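You operate a simulated robot arm through the tools that you are given. There is no shell and no other tool.

The job below is to be done with a simulated robot arm. You get a single attempt, and the scene is never put back.

TASK
Lock the build nest and finish the stack as the build card says.
Fine: lock first; then the card's cam with its arrow at 180, the card's block over it, the card's spring on top; the lever stays at LOCK.

It is judged by the outcome, as a careful person would: the job done as asked, and still so three seconds after it is handed in. It fails if anything else is knocked over, pushed out of place, dropped, spilled or broken.

THE ROBOT
A 7-joint arm with a two-finger parallel gripper, fixed in place. Base frame: the origin is on the floor under the middle of its stand, x ahead of it, y to its left, z up. Lengths are in mm, angles in rad, forces in N, time in s.
It reaches about 1479 mm from its shoulder. Its first joint turns from -2.897 to 2.897 rad. Payload 4.4 kg.
The TCP is the grasp point between the finger pads, 23 mm short of the fingertips. In the tool frame z runs along the fingers and y along their closing line. Largest opening 94 mm; finger width 38, thickness 10; the body of the gripper, 54 by 96 mm, starts 39 mm behind the TCP.
Orientation is that of the tool frame in the base frame, as [roll, pitch, yaw] about the fixed x, y, z axes, in that order (R = Rz(yaw) Ry(pitch) Rx(roll)). With the fingers straight down and closing along the base's y, the tool's x points along the base's -x, its y along +y and its z along -z.

THE INTERFACE
- The arm moves only by the tool send_rows. Its argument "moves" is text: rows parted by semicolons, each of 7 numbers parted by spaces: the shift along the tool's x, y, z in mm, then the turn, a rotation vector about the tool's x, y, z in rad, then the opening, from 0 (shut) to 1 (fully open). In form: dx dy dz ax ay az gripper; .... A call has 1 to 20 rows; each row shifts and turns the commanded pose from where the row before left it, along the tool's axes as they then stand. A row lasts 0.2 s, in which the tool goes at most 50 mm and 0.15 rad; a call with a longer step from one row to the next is refused whole, and so is a gripper value outside its range. Where a pose cannot be reached the arm comes as near as it can. A force on the tool above 40 N (or 10 N above the force at the start of the call, whichever is more), or a blocked arm, ends the call early, and 0.2 s more pass. Each finger travels about 72 mm/s and halts on what it meets, pressing with about 32 N; the grip force reading is that of the motor and also rises with nothing between the fingers. The clock runs only during rows and for 0.2 s after the last one: add rows that do not move to give the fingers time. The reply holds the time, the measured pose of the TCP, the force on the tool along the base axes, the opening and the grip force, in the units named above and with some noise, with the torque about the TCP (base axes, N m) and any sound that the robot's microphone picked up.
- Cameras (640 x 400 px; columns grow to the right, rows downward): "scene" is fixed at [51.3, -498.6, 1343.7]; the picture's right is [0.78, -0.62, 0.00], its down [-0.24, -0.30, -0.93] and it looks along [0.58, 0.72, -0.38] (base axes); focal length 372 px, centre (320, 200). "wrist" rides on the gripper at [86, 16, -74] in the tool frame; the picture's right is [-0.18, 0.98, 0.00], its down [-0.58, -0.11, -0.81] and it looks along [-0.79, -0.15, 0.59] (tool axes); focal length 243 px, centre (320, 200). There is no depth. A picture from a camera that has moved, and an enlarged one, comes with that camera's place and axes in the base frame and with its lens.
- camera(camera): a new picture of that camera. No time passes.
- zoom(camera, box): a new picture of the part [left, top, right, bottom] of that camera's present view, enlarged. No time passes.
- sign_off(): hands the job in; it is judged then, once.

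Nothing tells you positions but the pictures and the camera data. Unless the task says otherwise, let go and move clear before handing in.

The tools are called after "Emit:" by a JSON object that holds its "name" and its "arguments". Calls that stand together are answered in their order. send_rows: Moves the arm, as the interface text tells. Its arguments: {"type":"object","properties":{"moves":{"type":"string"}},"required":["moves"]} The other tools are called the same way: camera (camera) takes a picture; zoom (camera, box) takes an enlarged picture of a part of a camera's view; sign_off () hands the job in.

At the start:

```text
time_s: 0.0
position: [517.3, 569.8, 1044.4]
orientation: [-3.141, 0.001, -3.141]
contact_force: [0.4, 0.5, -0.4]
torque: [-0.01, -0.03, -0.01]
gripper_width: 94.1
gripper_force: 0.0
```

scene: 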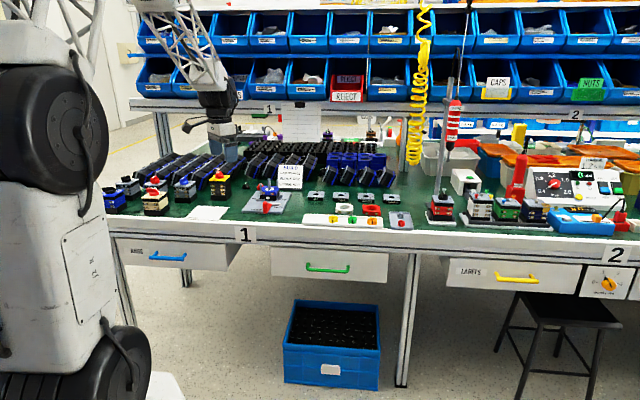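
wrist: 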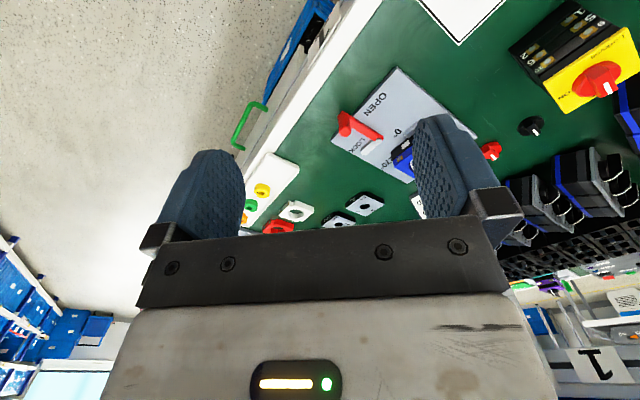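

I see a workbench with a build nest (red lever, OPEN/LOCK plate), some parts in front, and a card. I'll zoom in to read the card and look at the parts.

Emit:
{"name": "zoom", "arguments": {"camera": "scene", "box": [240, 150, 420, 240]}}

Emit:
{"name": "zoom", "arguments": {"camera": "scene", "box": [265, 155, 325, 195]}}

Emit:
{"name": "zoom", "arguments": {"camera": "wrist", "box": [220, 50, 480, 240]}}

Emit:
{"name": "zoom", "arguments": {"camera": "scene", "box": [90, 150, 270, 240]}}

```text
3.56 times, centred on (330, 195) of scene
camera zoom: at [51.3, -498.6, 1343.7], right [0.78, -0.62, 0.0], down [-0.24, -0.3, -0.93], along [0.58, 0.72, -0.38], focal length 1322 px, centre (284, 218)
```

zoom: 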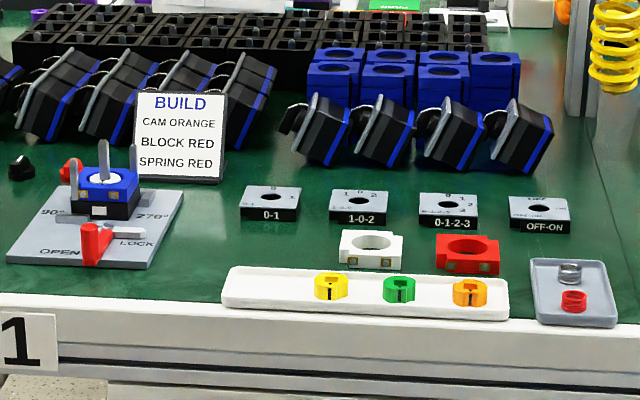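

```text
10.00 times, centred on (295, 175) of scene
camera zoom: at [51.3, -498.6, 1343.7], right [0.78, -0.62, 0.0], down [-0.24, -0.3, -0.93], along [0.58, 0.72, -0.38], focal length 3719 px, centre (570, 450)
```

zoom: 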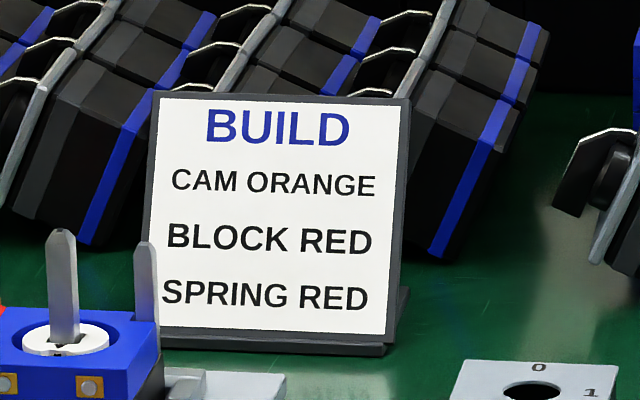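

```text
2.11 times, centred on (350, 145) of wrist
camera zoom: at [428.6, 585.1, 1118.7], right [0.18, 0.98, 0.0], down [0.58, -0.11, 0.81], along [0.79, -0.15, -0.59], focal length 511 px, centre (257, 316)
```

zoom: 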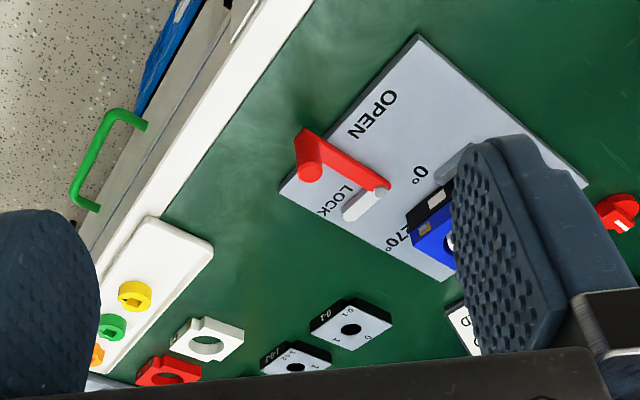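

```text
3.56 times, centred on (180, 195) of scene
camera zoom: at [51.3, -498.6, 1343.7], right [0.78, -0.62, 0.0], down [-0.24, -0.3, -0.93], along [0.58, 0.72, -0.38], focal length 1322 px, centre (818, 218)
```

zoom: 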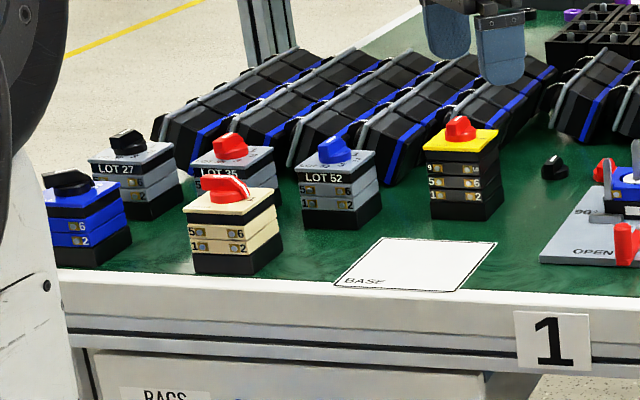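

The card calls for orange cam, red block, red spring; the nest's lever appears to be at OPEN. I estimate the nest at around (748, 674, 815), and the bench turned about 45° from the base axes. I'll move the wrist camera closer for a better look.

Emit:
{"name": "send_rows", "arguments": {"moves": "-40 9 4 0 0 0 1; -40 9 4 0 0 0 1; -40 9 4 0 0 0 1; -40 9 4 0 0 0 1; 0 0 0 0 0 -0.131 1; 0 0 0 0 0 -0.131 1; 0 0 0 0 0 -0.131 1; 0 0 0 0 0 -0.131 1; 0 0 0 0 0 -0.131 1; 0 0 0 0 0 -0.131 1; 0 0 0 0 0 0 1"}}

Emit:
{"name": "camera", "arguments": {"camera": "wrist"}}

Emit:
{"name": "camera", "arguments": {"camera": "scene"}}

```text
time_s: 2.4
position: [677.2, 605.3, 1030.0]
orientation: [-3.141, 0.001, -2.355]
contact_force: [0.4, 0.7, 0.7]
torque: [0.0, -0.01, 0.0]
gripper_width: 94.1
gripper_force: 0.0
```

```text
taken
camera wrist: at [602.7, 555.0, 1102.6], right [-0.57, 0.82, 0.0], down [0.49, 0.34, 0.81], along [0.66, 0.46, -0.59], focal length 243 px, centre (320, 200)
```

wrist: 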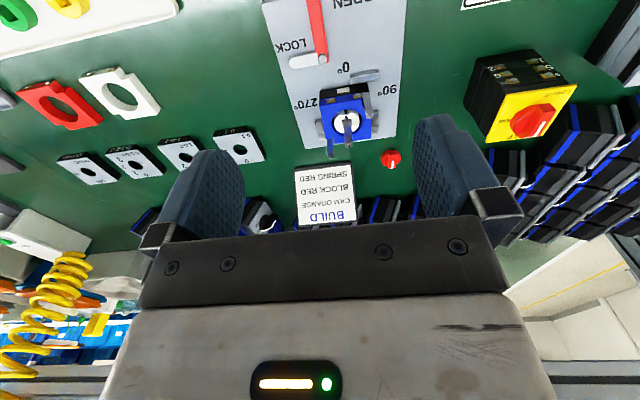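

```text
taken
```

scene: 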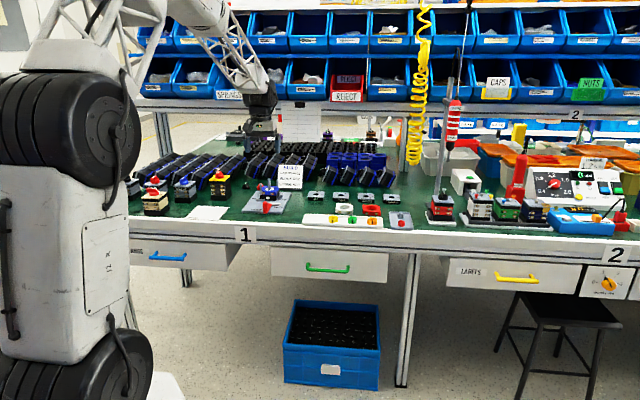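

The nest, card and parts are now in the wrist view. I'll zoom in on each for detail.

Emit:
{"name": "zoom", "arguments": {"camera": "wrist", "box": [250, 0, 430, 170]}}

Emit:
{"name": "zoom", "arguments": {"camera": "wrist", "box": [0, 0, 280, 200]}}

Emit:
{"name": "zoom", "arguments": {"camera": "scene", "box": [240, 180, 300, 220]}}

Emit:
{"name": "zoom", "arguments": {"camera": "scene", "box": [300, 185, 420, 235]}}

```text
2.35 times, centred on (340, 85) of wrist
camera zoom: at [602.7, 555.0, 1102.6], right [-0.57, 0.82, 0.0], down [0.49, 0.34, 0.81], along [0.66, 0.46, -0.59], focal length 571 px, centre (273, 471)
```

zoom: 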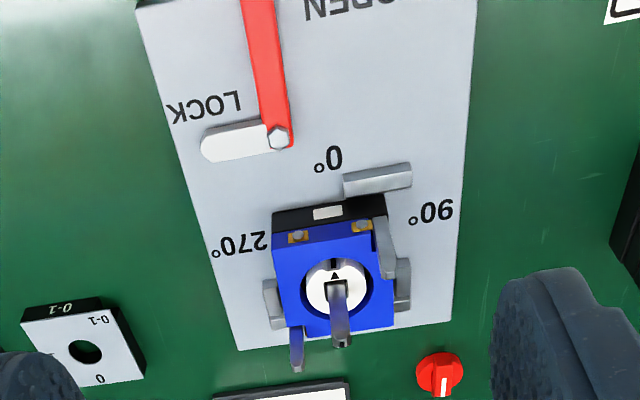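

```text
2.00 times, centred on (140, 100) of wrist
camera zoom: at [602.7, 555.0, 1102.6], right [-0.57, 0.82, 0.0], down [0.49, 0.34, 0.81], along [0.66, 0.46, -0.59], focal length 485 px, centre (680, 400)
```

zoom: 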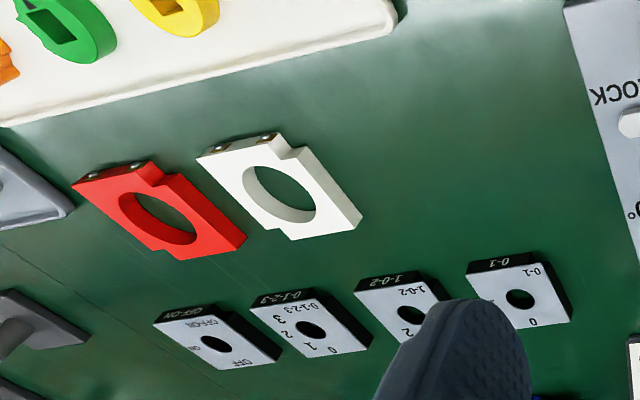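

```text
10.00 times, centred on (270, 200) of scene
camera zoom: at [51.3, -498.6, 1343.7], right [0.78, -0.62, 0.0], down [-0.24, -0.3, -0.93], along [0.58, 0.72, -0.38], focal length 3719 px, centre (820, 200)
```

zoom: 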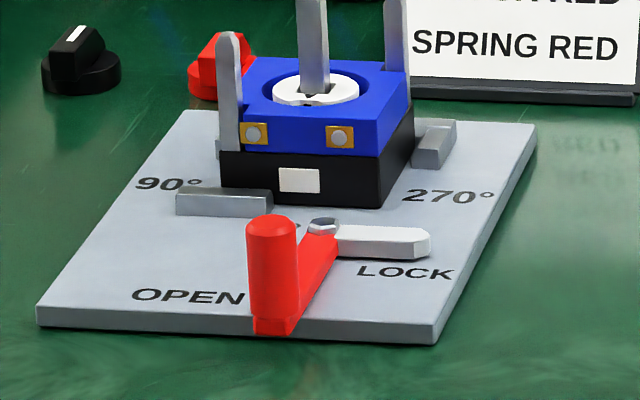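

```text
5.33 times, centred on (360, 210) of scene
camera zoom: at [51.3, -498.6, 1343.7], right [0.78, -0.62, 0.0], down [-0.24, -0.3, -0.93], along [0.58, 0.72, -0.38], focal length 1984 px, centre (107, 147)
```

zoom: 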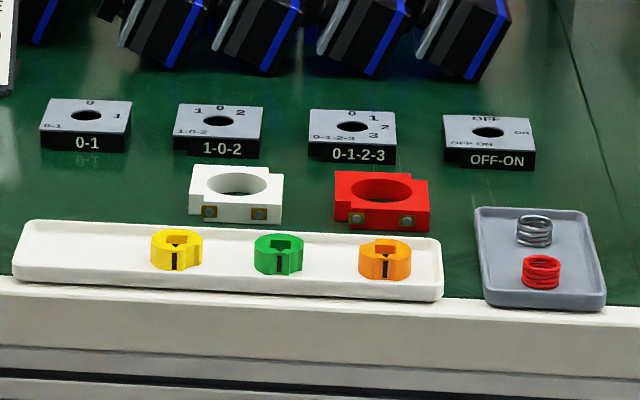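

The lever's red handle points to the front (OPEN). The pivot is at about bench (u 55, n 948) where u is along the bench edge to the right and n goes away from the operator. I'll back off slightly to see the lever handle in the wrist view.

Emit:
{"name": "send_rows", "arguments": {"moves": "35 0 15 0 0 0 1; 35 0 15 0 0 0 1; 0 0 0 0 0 0 1; 0 0 0 0 0 0 1"}}

Emit:
{"name": "camera", "arguments": {"camera": "wrist"}}

Emit:
{"name": "zoom", "arguments": {"camera": "wrist", "box": [250, 20, 430, 170]}}

```text
time_s: 3.4
position: [629.1, 557.1, 996.6]
orientation: [-3.141, -0.001, -2.355]
contact_force: [-1.0, 0.3, -0.2]
torque: [-0.03, 0.04, -0.03]
gripper_width: 94.2
gripper_force: 0.0
```

```text
taken
camera wrist: at [554.9, 506.3, 1071.8], right [-0.57, 0.82, 0.0], down [0.49, 0.33, 0.81], along [0.66, 0.46, -0.59], focal length 243 px, centre (320, 200)
```

wrist: 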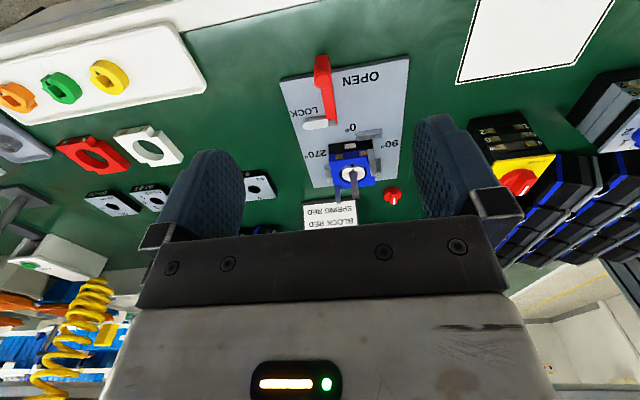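

```text
2.67 times, centred on (340, 95) of wrist
camera zoom: at [554.9, 506.3, 1071.8], right [-0.57, 0.82, 0.0], down [0.49, 0.33, 0.81], along [0.66, 0.46, -0.59], focal length 647 px, centre (267, 480)
```

zoom: 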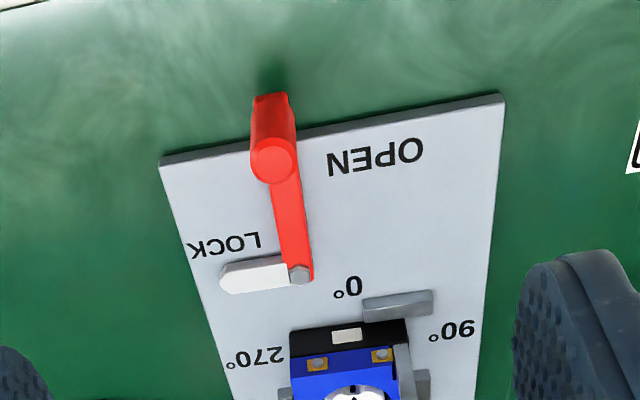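

I place the handle at about (u 55, n 874.5, top z 833) and the pivot at (u 54, n 946.5), so the lock swing is 90° toward the right. I'll first test in free air that the wrist can yaw that 90°.

Emit:
{"name": "send_rows", "arguments": {"moves": "0 0 0 0 0 -0.143 1; 0 0 0 0 0 -0.143 1; 0 0 0 0 0 -0.143 1; 0 0 0 0 0 -0.143 1; 0 0 0 0 0 -0.143 1; 0 0 0 0 0 -0.143 1; 0 0 0 0 0 -0.143 1; 0 0 0 0 0 -0.143 1; 0 0 0 0 0 -0.143 1; 0 0 0 0 0 -0.143 1; 0 0 0 0 0 -0.14 1; 0 0 0 0 0 0 1"}}

Emit:
{"name": "camera", "arguments": {"camera": "scene"}}

Emit:
{"name": "camera", "arguments": {"camera": "wrist"}}

```text
time_s: 6.0
position: [626.9, 556.2, 998.9]
orientation: [-3.141, 0.0, -0.784]
contact_force: [0.4, -0.2, -0.5]
torque: [0.0, -0.01, 0.02]
gripper_width: 93.9
gripper_force: 0.1
```

```text
taken
```

scene: 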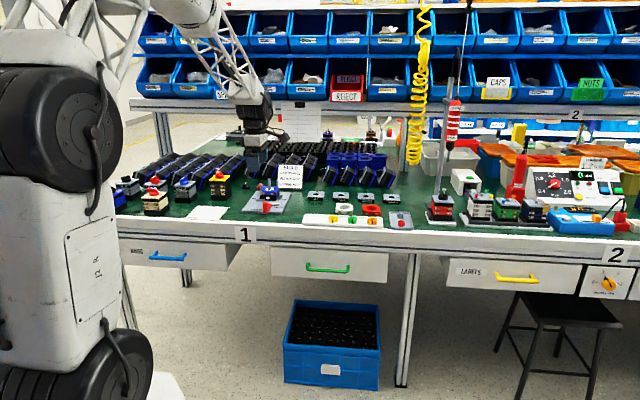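

```text
taken
camera wrist: at [675.4, 482.7, 1072.9], right [-0.82, -0.57, 0.0], down [-0.33, 0.49, 0.81], along [-0.46, 0.66, -0.59], focal length 243 px, centre (320, 200)
```

wrist: 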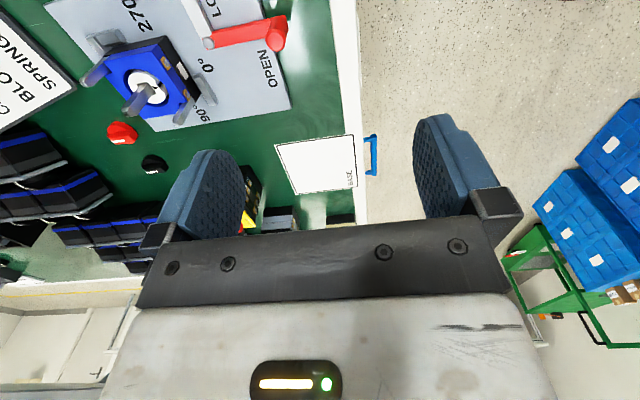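

Yaw of 90° is reachable. I'll rotate back, go above the handle and stop short to check alignment.

Emit:
{"name": "send_rows", "arguments": {"moves": "0 0 0 0 0 0.143 1; 0 0 0 0 0 0.143 1; 0 0 0 0 0 0.143 1; 0 0 0 0 0 0.143 1; 0 0 0 0 0 0.143 1; 0 0 0 0 0 0.143 1; 0 0 0 0 0 0.143 1; 0 0 0 0 0 0.143 1; 0 0 0 0 0 0.143 1; 0 0 0 0 0 0.143 1; 0 0 0 0 0 0.14 1; -37 -4 0 0 0 0 1; 0 0 40 0 0 0 1; 0 0 40 0 0 0 1; 0 0 38 0 0 0 0.6; 0 0 0 0 0 0 0.6; 0 0 0 0 0 0 0.6"}}

Emit:
{"name": "camera", "arguments": {"camera": "scene"}}

Emit:
{"name": "zoom", "arguments": {"camera": "scene", "box": [230, 150, 320, 225]}}

Emit:
{"name": "camera", "arguments": {"camera": "wrist"}}

```text
time_s: 9.6
position: [657.8, 581.9, 878.3]
orientation: [-3.142, 0.0, -2.356]
contact_force: [0.1, -0.1, -0.4]
torque: [0.01, -0.02, -0.02]
gripper_width: 56.6
gripper_force: 0.1
```

```text
taken
```

scene: 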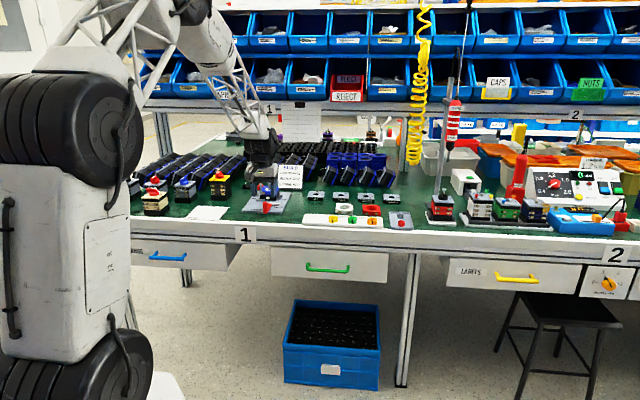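

```text
5.33 times, centred on (275, 188) of scene
camera zoom: at [51.3, -498.6, 1343.7], right [0.78, -0.62, 0.0], down [-0.24, -0.3, -0.93], along [0.58, 0.72, -0.38], focal length 1984 px, centre (560, 267)
```

zoom: 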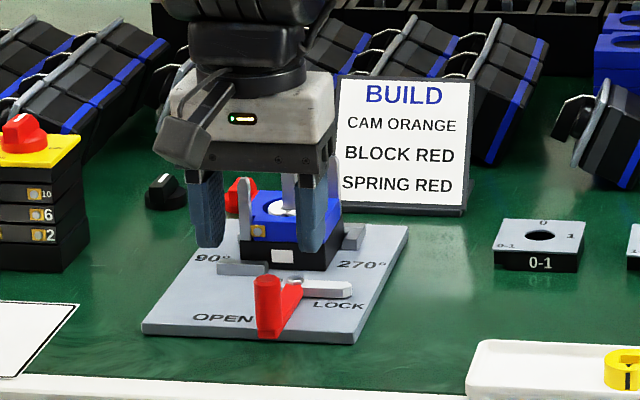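

```text
taken
camera wrist: at [583.0, 530.8, 952.7], right [-0.57, 0.82, 0.0], down [0.49, 0.33, 0.81], along [0.66, 0.46, -0.59], focal length 243 px, centre (320, 200)
```

wrist: 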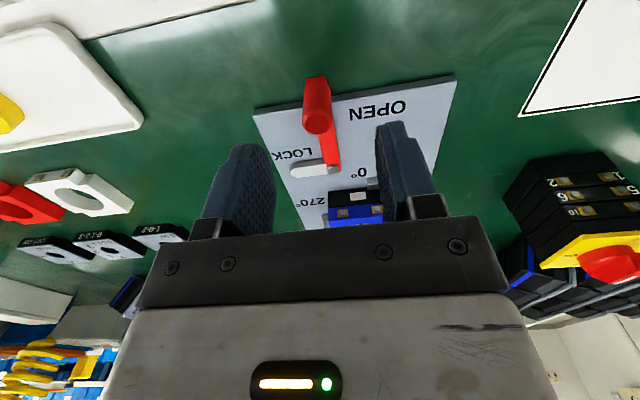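

The handle is between the fingers at about (u 53.7, n 873). I'll descend and grip it.

Emit:
{"name": "send_rows", "arguments": {"moves": "0 0 25 0 0 0 0.6; 0 0 23 0 0 0 0.6; 0 0 0 0 0 0 0.4; 0 0 0 0 0 0 0; 0 0 0 0 0 0 0; 0 0 0 0 0 0 0; 0 0 0 0 0 0 0"}}

Emit:
{"name": "zoom", "arguments": {"camera": "scene", "box": [230, 150, 320, 225]}}

Emit:
{"name": "camera", "arguments": {"camera": "wrist"}}

```text
time_s: 11.2
position: [656.2, 579.2, 832.0]
orientation: [3.141, 0.001, -2.356]
contact_force: [5.1, -3.6, -5.5]
torque: [0.44, 0.21, -0.1]
gripper_width: 17.4
gripper_force: 44.6
```

```text
5.33 times, centred on (275, 188) of scene
camera zoom: at [51.3, -498.6, 1343.7], right [0.78, -0.62, 0.0], down [-0.24, -0.3, -0.93], along [0.58, 0.72, -0.38], focal length 1984 px, centre (560, 267)
```

zoom: 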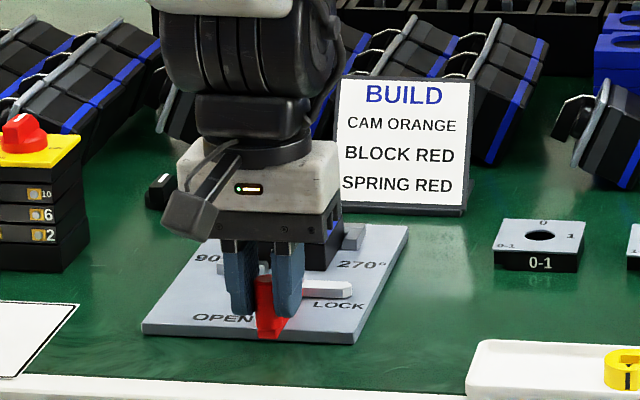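

```text
taken
camera wrist: at [582.9, 528.4, 906.1], right [-0.57, 0.82, 0.0], down [0.49, 0.33, 0.81], along [0.66, 0.46, -0.59], focal length 243 px, centre (320, 200)
```

wrist: 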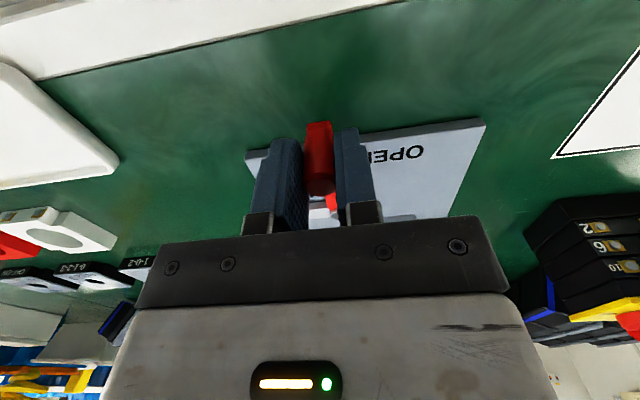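

The handle is gripped (17.4 mm). Now I'll swing it along the 72 mm arc toward LOCK, a third at first, to check forces.

Emit:
{"name": "send_rows", "arguments": {"moves": "-0.39 -7.52 0 0 0 -0.1047 0; -0.39 -7.52 0 0 0 -0.1047 0; -0.39 -7.52 0 0 0 -0.1047 0; -0.39 -7.52 0 0 0 -0.1047 0; -0.39 -7.52 0 0 0 -0.1047 0; 0 0 0 0 0 0 0"}}

Emit:
{"name": "zoom", "arguments": {"camera": "scene", "box": [230, 150, 320, 225]}}

```text
time_s: 12.6
position: [687.1, 559.4, 831.9]
orientation: [3.141, -0.002, -1.831]
contact_force: [-10.6, -31.3, -8.6]
torque: [-0.57, -0.35, 0.05]
gripper_width: 17.5
gripper_force: 45.1
```

```text
5.33 times, centred on (275, 188) of scene
camera zoom: at [51.3, -498.6, 1343.7], right [0.78, -0.62, 0.0], down [-0.24, -0.3, -0.93], along [0.58, 0.72, -0.38], focal length 1984 px, centre (560, 267)
```

zoom: 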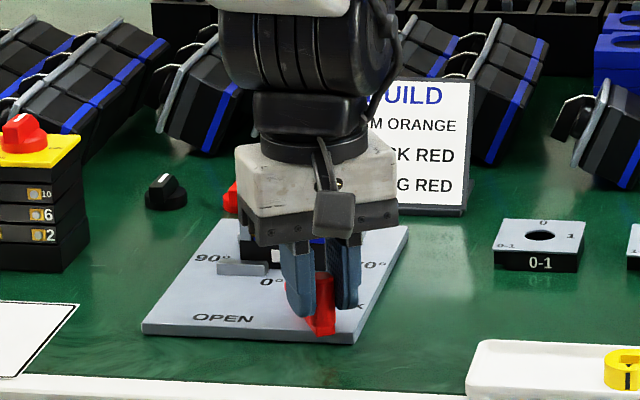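

The lever is following (30°), but the radial pull shows the true radius is about 75 mm. I'll correct outward by 2.5 mm and continue.

Emit:
{"name": "send_rows", "arguments": {"moves": "2.5 0 0 0 0 0 0; -0.41 -7.84 0 0 0 -0.1047 0; -0.41 -7.84 0 0 0 -0.1047 0; -0.41 -7.84 0 0 0 -0.1047 0; -0.41 -7.84 0 0 0 -0.1047 0; -0.41 -7.84 0 0 0 -0.1047 0; 0 0 0 0 0 0 0"}}

Emit:
{"name": "zoom", "arguments": {"camera": "scene", "box": [230, 150, 320, 225]}}

```text
time_s: 14.2
position: [726.8, 559.3, 831.2]
orientation: [3.139, -0.002, -1.307]
contact_force: [-3.5, 3.6, -26.3]
torque: [0.1, -0.5, 0.19]
gripper_width: 17.6
gripper_force: 44.4
```

```text
5.33 times, centred on (275, 188) of scene
camera zoom: at [51.3, -498.6, 1343.7], right [0.78, -0.62, 0.0], down [-0.24, -0.3, -0.93], along [0.58, 0.72, -0.38], focal length 1984 px, centre (560, 267)
```

zoom: 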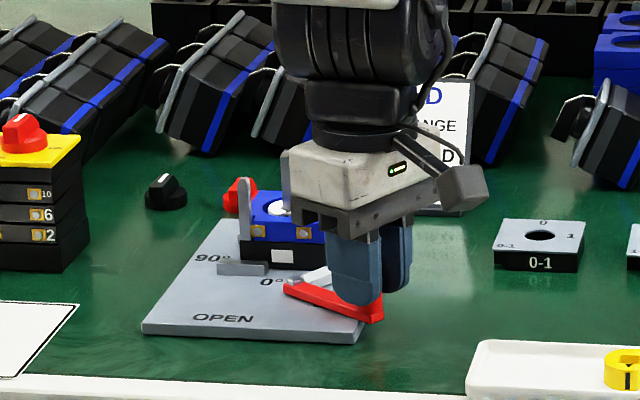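

Now at 60°. I'll ease down 1.5 mm to relieve the vertical pull and do the last 30°.

Emit:
{"name": "send_rows", "arguments": {"moves": "0 0 1.5 0 0 0 0; -0.41 -7.84 0 0 0 -0.1047 0; -0.41 -7.84 0 0 0 -0.1047 0; -0.41 -7.84 0 0 0 -0.1047 0; -0.41 -7.84 0 0 0 -0.1047 0; -0.41 -7.84 0 0 0 -0.1047 0; 0 0 0 0 0 0 0"}}

Emit:
{"name": "zoom", "arguments": {"camera": "scene", "box": [230, 150, 320, 225]}}

Emit:
{"name": "camera", "arguments": {"camera": "wrist"}}

```text
time_s: 15.8
position: [759.8, 578.6, 833.3]
orientation: [-3.141, 0.002, -0.783]
contact_force: [24.5, -25.0, 6.7]
torque: [-0.61, 0.16, 0.06]
gripper_width: 17.6
gripper_force: 44.6
```

```text
5.33 times, centred on (275, 188) of scene
camera zoom: at [51.3, -498.6, 1343.7], right [0.78, -0.62, 0.0], down [-0.24, -0.3, -0.93], along [0.58, 0.72, -0.38], focal length 1984 px, centre (560, 267)
```

zoom: 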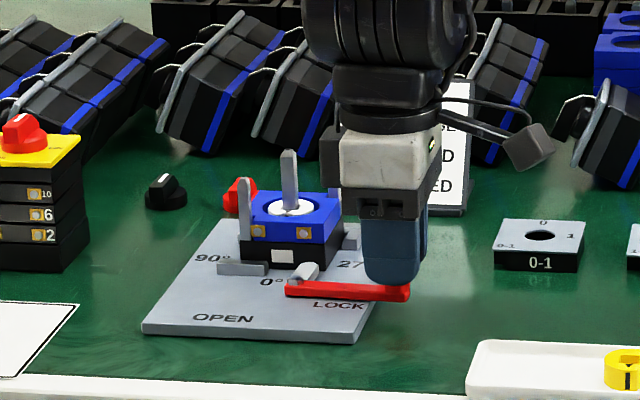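

```text
taken
camera wrist: at [808.8, 504.6, 906.5], right [-0.82, -0.57, 0.0], down [-0.34, 0.49, 0.81], along [-0.46, 0.67, -0.59], focal length 243 px, centre (320, 200)
```

wrist: 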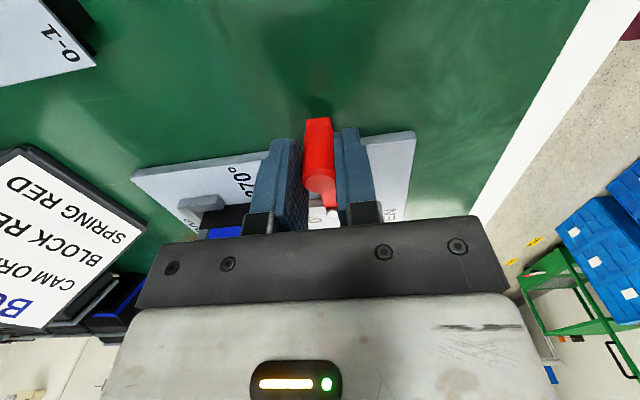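

The lever is now at about 90° pointing to LOCK, with no end-stop felt yet. I'll relieve the radial pull and nudge about 3° further to feel for the stop.

Emit:
{"name": "send_rows", "arguments": {"moves": "2 0 0 0 0 0 0; 0 0 0 0 0 0 0; -0.03 -2.0 0 0 0 -0.0267 0; 0 0 0 0 0 0 0"}}

Emit:
{"name": "zoom", "arguments": {"camera": "scene", "box": [240, 180, 300, 220]}}

```text
time_s: 16.8
position: [760.8, 580.2, 831.7]
orientation: [-3.14, 0.001, -0.758]
contact_force: [-14.9, 17.5, 23.8]
torque: [0.0, 0.6, 0.0]
gripper_width: 17.6
gripper_force: 45.7
```

```text
10.00 times, centred on (270, 200) of scene
camera zoom: at [51.3, -498.6, 1343.7], right [0.78, -0.62, 0.0], down [-0.24, -0.3, -0.93], along [0.58, 0.72, -0.38], focal length 3719 px, centre (820, 200)
```

zoom: 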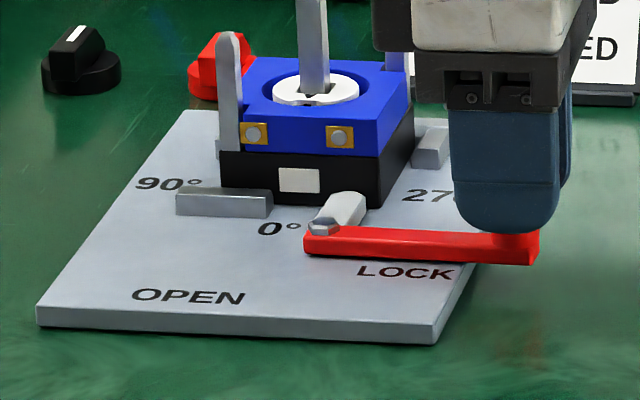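

No stop felt yet at about 91.5°. I'll relieve the radial offset by 1 mm and nudge a few more degrees.

Emit:
{"name": "send_rows", "arguments": {"moves": "-1.2 0 1 0 0 0 0; -0.03 -2.0 0 0 0 -0.0267 0; 0 0 0 0 0 0 0; -0.03 -2.0 0 0 0 -0.0267 0; 0 0 0 0 0 0 0"}}

Emit:
{"name": "zoom", "arguments": {"camera": "scene", "box": [240, 180, 300, 220]}}

```text
time_s: 18.2
position: [764.1, 580.6, 829.5]
orientation: [3.139, -0.002, -0.704]
contact_force: [-16.3, -13.8, 10.0]
torque: [0.31, -0.17, 0.13]
gripper_width: 17.6
gripper_force: 45.0
stopped in row 5: the force on the tool passed its limit at 44 N (the readings are from after the stop); the commanded pose is now the measured one
```

```text
10.00 times, centred on (270, 200) of scene
camera zoom: at [51.3, -498.6, 1343.7], right [0.78, -0.62, 0.0], down [-0.24, -0.3, -0.93], along [0.58, 0.72, -0.38], focal length 3719 px, centre (820, 200)
```

zoom: 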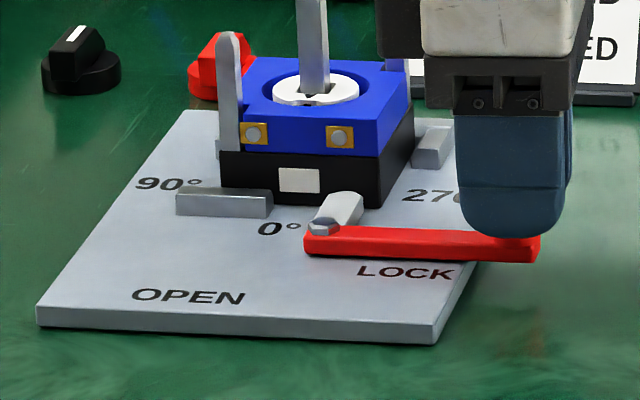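

Force rose tangentially to a stop: the lever is now hard at LOCK. I'll open the gripper and lift clear.

Emit:
{"name": "send_rows", "arguments": {"moves": "0 0 0 0 0 0 0.45; 0 0 0 0 0 0 0.45; 0 0 0 0 0 0 0.45; 0 0 -40 0 0 0 0.45; 0 0 -40 0 0 0 0.45; 0 0 -40 0 0 0 0.45; 0 0 -40 0 0 0 0.45; 0 0 0 0 0 0 1; 0 0 0 0 0 0 1"}}

Emit:
{"name": "zoom", "arguments": {"camera": "scene", "box": [240, 180, 300, 220]}}

Emit:
{"name": "camera", "arguments": {"camera": "wrist"}}

```text
time_s: 20.2
position: [765.5, 582.3, 989.5]
orientation: [3.139, 0.0, -0.706]
contact_force: [-0.2, -0.3, 0.3]
torque: [0.03, 0.01, 0.05]
gripper_width: 94.0
gripper_force: 0.0
```

```text
10.00 times, centred on (270, 200) of scene
camera zoom: at [51.3, -498.6, 1343.7], right [0.78, -0.62, 0.0], down [-0.24, -0.3, -0.93], along [0.58, 0.72, -0.38], focal length 3719 px, centre (820, 200)
```

zoom: 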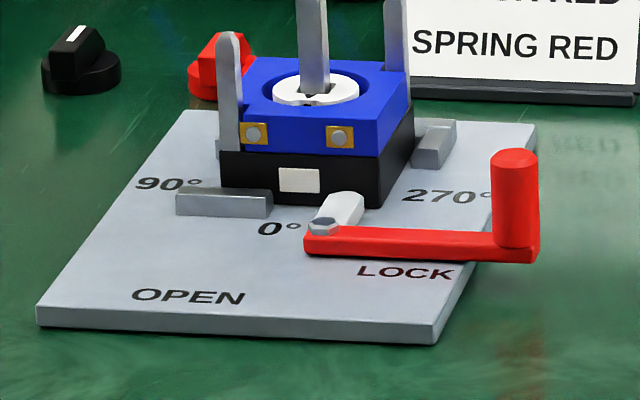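

```text
taken
camera wrist: at [819.5, 512.2, 1063.5], right [-0.78, -0.63, 0.0], down [-0.37, 0.46, 0.81], along [-0.51, 0.63, -0.59], focal length 243 px, centre (320, 200)
```

wrist: 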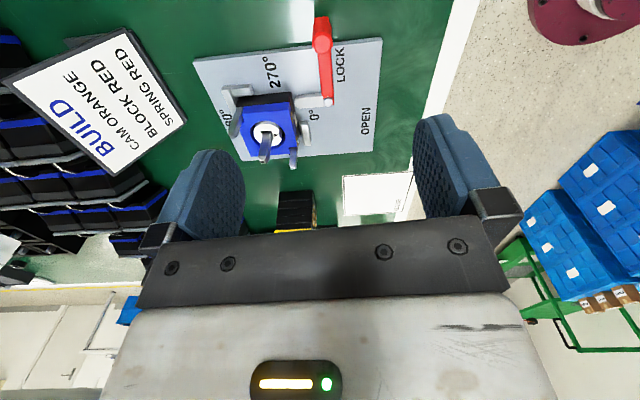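

The lever sits at LOCK. Next I'll rotate back and move over the cam tray to look at the orange cam.

Emit:
{"name": "send_rows", "arguments": {"moves": "0 0 0 0 0 0.15 1; 0 0 0 0 0 0.15 1; 0 0 0 0 0 0.15 1; 0 0 0 0 0 0.15 1; 0 0 0 0 0 0.15 1; 0 0 0 0 0 0.15 1; 0 0 0 0 0 0.15 1; 0 0 0 0 0 0.15 1; 0 0 0 0 0 0.15 1; 0 0 0 0 0 0.15 1; 0 0 0 0 0 0.15 1; 20 -43 4 0 0 0 1; 20 -43 4 0 0 0 1; 20 -43 4 0 0 0 1; 20 -43 4 0 0 0 1; 20 -43 4 0 0 0 1; 20 -43 4 0 0 0 1; 18 -43 4 0 0 0 1; 0 0 0 0 0 0 1; 0 0 0 0 0 0 1"}}

Emit:
{"name": "camera", "arguments": {"camera": "wrist"}}

Emit:
{"name": "camera", "arguments": {"camera": "scene"}}

```text
time_s: 24.4
position: [878.4, 270.2, 961.7]
orientation: [-3.142, -0.002, -2.352]
contact_force: [0.3, 0.1, -0.9]
torque: [0.0, 0.0, -0.03]
gripper_width: 94.3
gripper_force: 0.1
```

```text
taken
camera wrist: at [804.8, 219.0, 1036.0], right [-0.57, 0.82, 0.0], down [0.49, 0.34, 0.81], along [0.66, 0.46, -0.59], focal length 243 px, centre (320, 200)
```

wrist: 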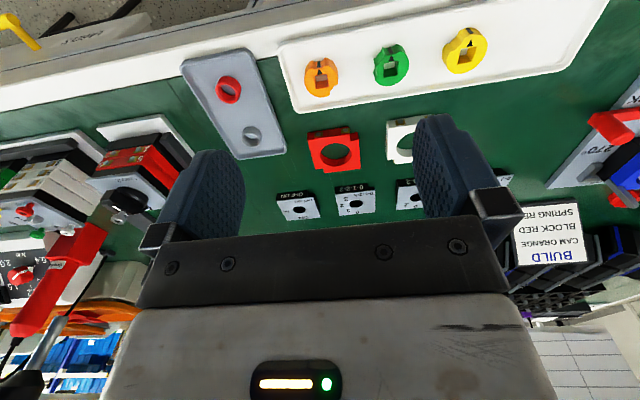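

```text
taken
```

scene: 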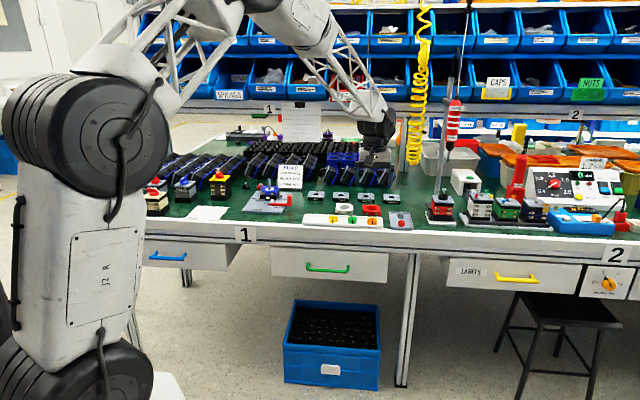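

Emit:
{"name": "zoom", "arguments": {"camera": "wrist", "box": [260, 30, 420, 130]}}

Emit:
{"name": "zoom", "arguments": {"camera": "wrist", "box": [280, 40, 360, 90]}}

Emit:
{"name": "zoom", "arguments": {"camera": "wrist", "box": [290, 110, 390, 180]}}

Emit:
{"name": "zoom", "arguments": {"camera": "wrist", "box": [170, 40, 290, 170]}}

```text
4.00 times, centred on (340, 80) of wrist
camera zoom: at [804.8, 219.0, 1036.0], right [-0.57, 0.82, 0.0], down [0.49, 0.34, 0.81], along [0.66, 0.46, -0.59], focal length 970 px, centre (240, 680)
```

zoom: 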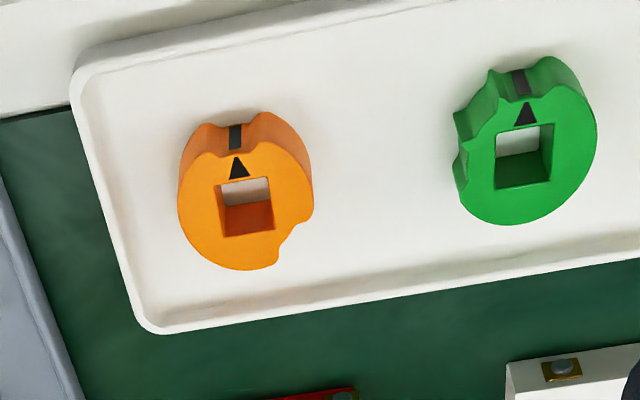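

```text
8.00 times, centred on (320, 65) of wrist
camera zoom: at [804.8, 219.0, 1036.0], right [-0.57, 0.82, 0.0], down [0.49, 0.34, 0.81], along [0.66, 0.46, -0.59], focal length 1941 px, centre (320, 1280)
```

zoom: 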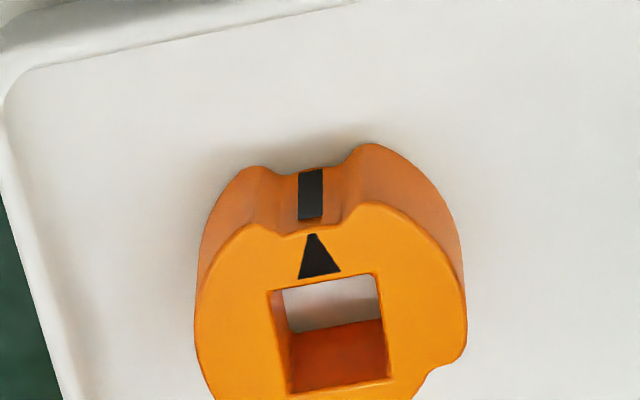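

```text
5.71 times, centred on (340, 145) of wrist
camera zoom: at [804.8, 219.0, 1036.0], right [-0.57, 0.82, 0.0], down [0.49, 0.34, 0.81], along [0.66, 0.46, -0.59], focal length 1386 px, centre (206, 514)
```

zoom: 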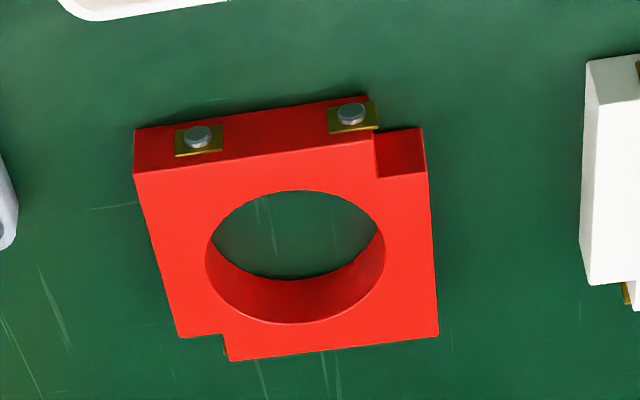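

```text
3.08 times, centred on (230, 105) of wrist
camera zoom: at [804.8, 219.0, 1036.0], right [-0.57, 0.82, 0.0], down [0.49, 0.34, 0.81], along [0.66, 0.46, -0.59], focal length 746 px, centre (597, 492)
```

zoom: 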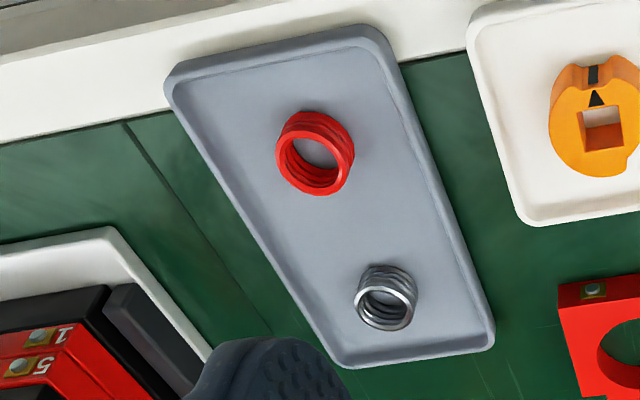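

The orange cam (at about u 435.5, n 845, top z ≈802) has its arrow toward the front (0°), so it must be turned 180° when placed. Before picking, I'll go back over the nest to measure the shaft and pins closely and test whether the wrist can reach the turned yaw there.

Emit:
{"name": "send_rows", "arguments": {"moves": "-18.3 39.9 1.6 0 0 0 1; -18.3 39.9 1.6 0 0 0 1; -18.3 39.9 1.6 0 0 0 1; -18.3 39.9 1.6 0 0 0 1; -18.3 39.9 1.6 0 0 0 1; -18.3 39.9 1.6 0 0 0 1; -18.3 39.9 1.6 0 0 0 1; -18.3 39.9 1.6 0 0 0 1; -18.3 39.9 1.6 0 0 0 1; -18.3 39.9 1.6 0 0 0 1; 0 0 0 0 0 0 1; 0 0 0 0 0 0 1"}}

Emit:
{"name": "camera", "arguments": {"camera": "wrist"}}

Emit:
{"name": "zoom", "arguments": {"camera": "wrist", "box": [250, 60, 410, 160]}}

Emit:
{"name": "zoom", "arguments": {"camera": "wrist", "box": [200, 0, 440, 150]}}

```text
time_s: 27.0
position: [725.0, 683.7, 946.1]
orientation: [3.14, -0.002, -2.353]
contact_force: [-0.3, 0.0, -0.6]
torque: [-0.02, 0.04, 0.03]
gripper_width: 93.8
gripper_force: 0.1
```

```text
taken
camera wrist: at [650.8, 632.4, 1021.0], right [-0.57, 0.82, 0.0], down [0.49, 0.34, 0.81], along [0.66, 0.46, -0.59], focal length 243 px, centre (320, 200)
```

wrist: 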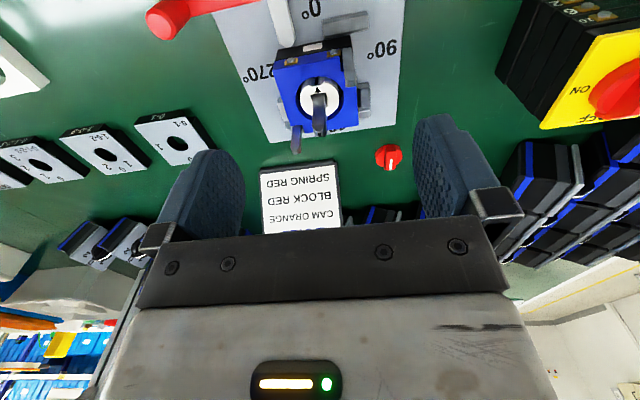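

```text
4.00 times, centred on (330, 110) of wrist
camera zoom: at [650.8, 632.4, 1021.0], right [-0.57, 0.82, 0.0], down [0.49, 0.34, 0.81], along [0.66, 0.46, -0.59], focal length 970 px, centre (280, 560)
```

zoom: 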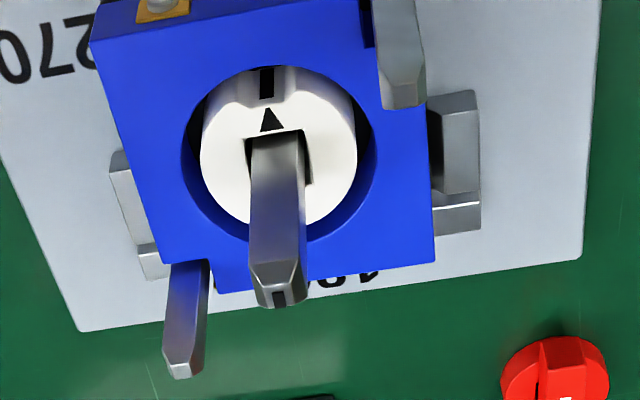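

```text
2.67 times, centred on (320, 75) of wrist
camera zoom: at [650.8, 632.4, 1021.0], right [-0.57, 0.82, 0.0], down [0.49, 0.34, 0.81], along [0.66, 0.46, -0.59], focal length 647 px, centre (320, 533)
```

zoom: 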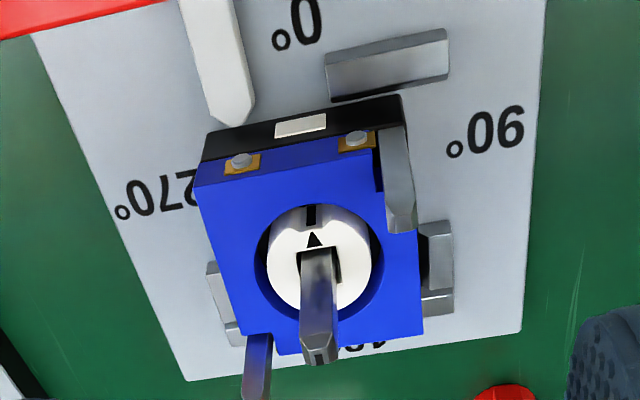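

The shaft is at about (u 34.9, n 1024.5), top z ≈872; guide pins at about ±27 mm on the front-left/back-right diagonal. Now testing yaw reachability by turning +2.93 rad here in free air.

Emit:
{"name": "send_rows", "arguments": {"moves": "0 0 0 0 0 -0.1465 1; 0 0 0 0 0 -0.1465 1; 0 0 0 0 0 -0.1465 1; 0 0 0 0 0 -0.1465 1; 0 0 0 0 0 -0.1465 1; 0 0 0 0 0 -0.1465 1; 0 0 0 0 0 -0.1465 1; 0 0 0 0 0 -0.1465 1; 0 0 0 0 0 -0.1465 1; 0 0 0 0 0 -0.1465 1; 0 0 0 0 0 -0.1465 1; 0 0 0 0 0 -0.1465 1; 0 0 0 0 0 -0.1465 1; 0 0 0 0 0 -0.1465 1; 0 0 0 0 0 -0.1465 1; 0 0 0 0 0 -0.1465 1; 0 0 0 0 0 -0.1465 1; 0 0 0 0 0 -0.1465 1; 0 0 0 0 0 -0.1465 1; 0 0 0 0 0 -0.1465 1"}}

Emit:
{"name": "camera", "arguments": {"camera": "scene"}}

Emit:
{"name": "camera", "arguments": {"camera": "wrist"}}

```text
time_s: 31.2
position: [726.2, 682.0, 945.0]
orientation: [-3.141, 0.003, 0.577]
contact_force: [1.0, 0.1, 0.4]
torque: [-0.02, -0.03, -0.01]
gripper_width: 93.9
gripper_force: 0.1
```

```text
taken
```

scene: 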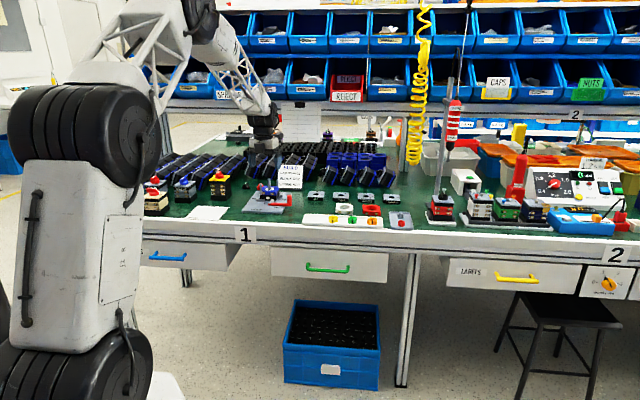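

```text
taken
camera wrist: at [806.5, 714.8, 1019.0], right [0.38, -0.92, 0.0], down [-0.55, -0.22, 0.81], along [-0.75, -0.31, -0.59], focal length 243 px, centre (320, 200)
```

wrist: 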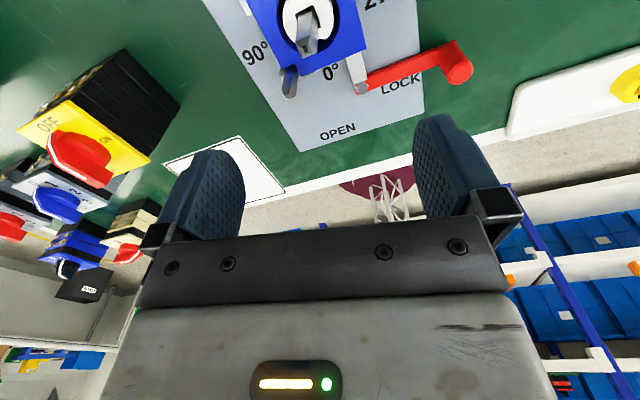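

Yaw 0.577 is reachable at the nest. This view from the opposite side lets me cross-check the shaft position.

Emit:
{"name": "zoom", "arguments": {"camera": "wrist", "box": [240, 0, 400, 100]}}

Emit:
{"name": "zoom", "arguments": {"camera": "scene", "box": [220, 120, 340, 220]}}

```text
4.00 times, centred on (320, 50) of wrist
camera zoom: at [806.5, 714.8, 1019.0], right [0.38, -0.92, 0.0], down [-0.55, -0.22, 0.81], along [-0.75, -0.31, -0.59], focal length 970 px, centre (320, 800)
```

zoom: 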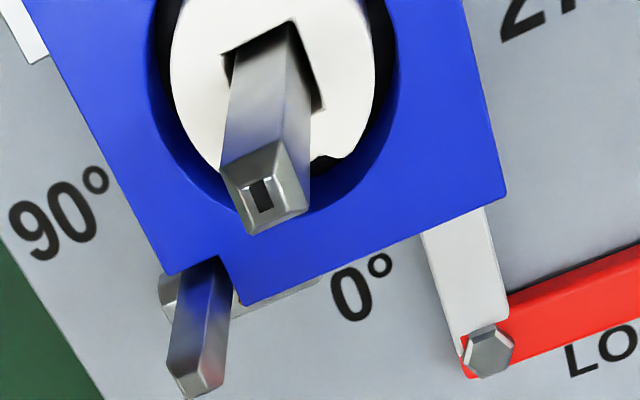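

```text
4.00 times, centred on (280, 170) of scene
camera zoom: at [51.3, -498.6, 1343.7], right [0.78, -0.62, 0.0], down [-0.24, -0.3, -0.93], along [0.58, 0.72, -0.38], focal length 1488 px, centre (480, 320)
```

zoom: 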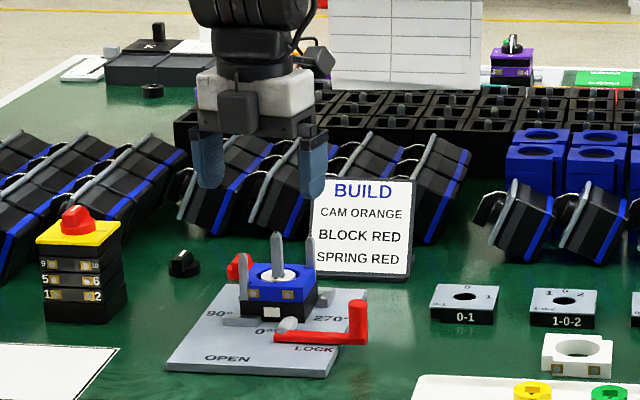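

Both views agree on the shaft position. I'll now return over the orange cam with yaw −2.496 (so that adding 180° later clears the guide pins) and hover to check alignment.

Emit:
{"name": "send_rows", "arguments": {"moves": "0 0 0 0 0 0.15 1; 0 0 0 0 0 0.15 1; 0 0 0 0 0 0.15 1; 0 0 0 0 0 0.15 1; 0 0 0 0 0 0.15 1; 0 0 0 0 0 0.15 1; 0 0 0 0 0 0.15 1; 0 0 0 0 0 0.15 1; 0 0 0 0 0 0.15 1; 0 0 0 0 0 0.15 1; 0 0 0 0 0 0.15 1; 0 0 0 0 0 0.15 1; 0 0 0 0 0 0.15 1; 0 0 0 0 0 0.15 1; 0 0 0 0 0 0.15 1; 0 0 0 0 0 0.15 1; 0 0 0 0 0 0.15 1; 0 0 0 0 0 0.15 1; 0 0 0 0 0 0.15 1; 0 0 0 0 0 0.15 1"}}

Emit:
{"name": "send_rows", "arguments": {"moves": "0 0 0 0 0 0.073 1; 9.08 -42.24 6 0 0 0 1; 9.08 -42.24 6 0 0 0 1; 9.08 -42.24 6 0 0 0 1; 9.08 -42.24 6 0 0 0 1; 9.08 -42.24 6 0 0 0 1; 9.08 -42.24 6 0 0 0 1; 9.08 -42.24 6 0 0 0 1; 9.08 -42.24 6 0 0 0 1; 9.08 -42.24 6 0 0 0 1; 9.08 -42.24 6 0 0 0 1; 0 0 0 0 0 0 0.49; 0 0 0 0 0 0 0.49; 0 0 0 0 0 0 0.49"}}

Emit:
{"name": "camera", "arguments": {"camera": "wrist"}}

Emit:
{"name": "zoom", "arguments": {"camera": "wrist", "box": [240, 40, 400, 140]}}

Emit:
{"name": "zoom", "arguments": {"camera": "scene", "box": [320, 140, 440, 240]}}

```text
time_s: 35.4
position: [726.7, 682.3, 945.7]
orientation: [-3.141, -0.001, -2.427]
contact_force: [0.6, 0.1, 0.5]
torque: [-0.01, -0.01, 0.03]
gripper_width: 94.2
gripper_force: 0.1
```

```text
time_s: 38.4
position: [905.1, 289.8, 887.7]
orientation: [3.141, -0.002, -2.497]
contact_force: [0.9, 0.1, -0.7]
torque: [-0.03, 0.0, 0.02]
gripper_width: 46.3
gripper_force: 0.1
```

```text
taken
camera wrist: at [826.5, 250.5, 961.3], right [-0.44, 0.9, 0.0], down [0.53, 0.26, 0.81], along [0.72, 0.36, -0.59], focal length 243 px, centre (320, 200)
```

wrist: 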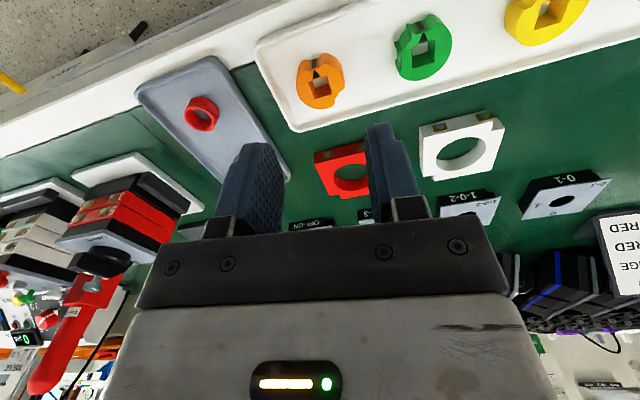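

```text
4.00 times, centred on (320, 90) of wrist
camera zoom: at [826.5, 250.5, 961.3], right [-0.44, 0.9, 0.0], down [0.53, 0.26, 0.81], along [0.72, 0.36, -0.59], focal length 970 px, centre (320, 640)
```

zoom: 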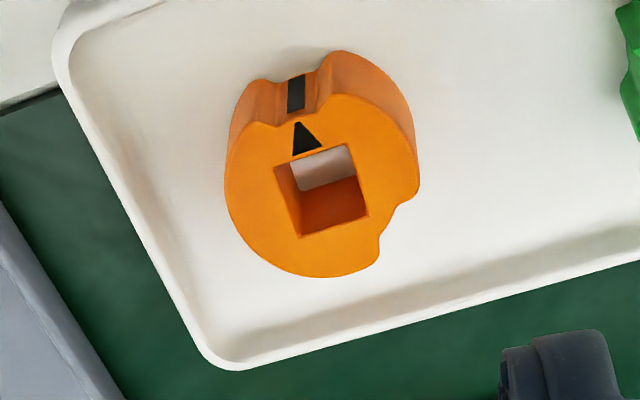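

```text
4.00 times, centred on (380, 190) of scene
camera zoom: at [51.3, -498.6, 1343.7], right [0.78, -0.62, 0.0], down [-0.24, -0.3, -0.93], along [0.58, 0.72, -0.38], focal length 1488 px, centre (80, 240)
```

zoom: 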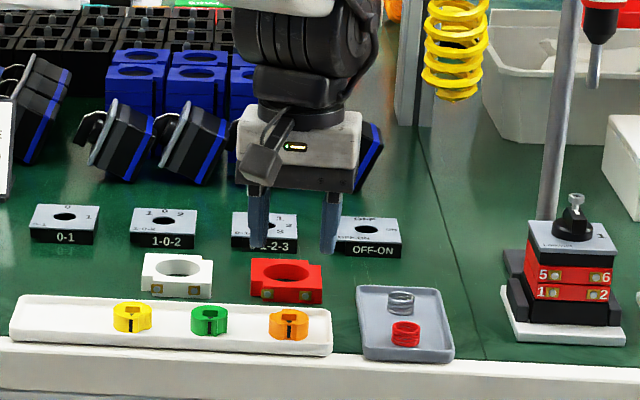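

The cam is centered under the TCP within half a millimetre. I'll descend so the fingertips are just above the tray floor and close.

Emit:
{"name": "send_rows", "arguments": {"moves": "0 0 30 0 0 0 0.49; 0 0 25 0 0 0 0.49; 0 0 10 0 0 0 0.49; 0 0 7.5 0 0 0 0.49; 0 0 0 0 0 0 0.49; 0 0 0 0 0 0 0.3; 0 0 0 0 0 0 0.2; 0 0 0 0 0 0 0; 0 0 0 0 0 0 0; 0 0 0 0 0 0 0"}}

Emit:
{"name": "camera", "arguments": {"camera": "wrist"}}

Emit:
{"name": "zoom", "arguments": {"camera": "scene", "box": [340, 180, 420, 240]}}

```text
time_s: 40.5
position: [909.2, 291.0, 814.9]
orientation: [-3.14, 0.004, -2.496]
contact_force: [1.0, 0.2, 7.7]
torque: [-0.11, -0.23, -0.01]
gripper_width: 32.0
gripper_force: 31.7
stopped in row 10: the force on the tool passed its limit at 41 N (the readings are from after the stop); the commanded pose is now the measured one
```

```text
taken
camera wrist: at [827.9, 250.5, 889.5], right [-0.44, 0.9, 0.0], down [0.53, 0.26, 0.81], along [0.72, 0.36, -0.59], focal length 243 px, centre (320, 200)
```

wrist: 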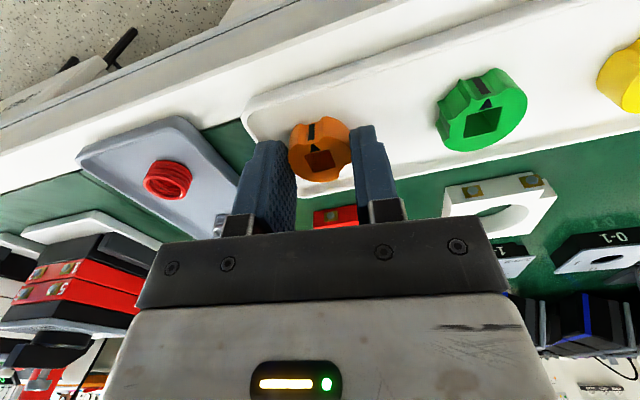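

```text
6.67 times, centred on (380, 210) of scene
camera zoom: at [51.3, -498.6, 1343.7], right [0.78, -0.62, 0.0], down [-0.24, -0.3, -0.93], along [0.58, 0.72, -0.38], focal length 2479 px, centre (-80, 133)
```

zoom: 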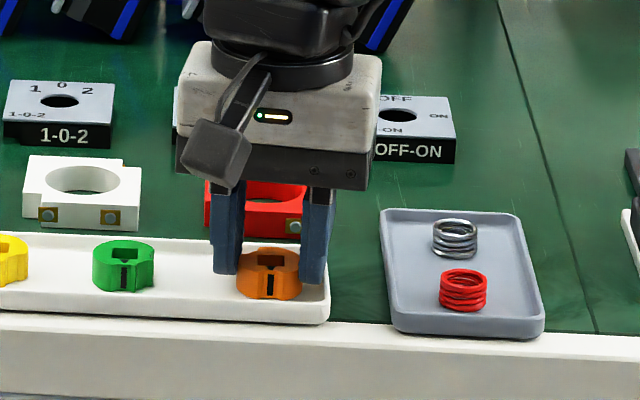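

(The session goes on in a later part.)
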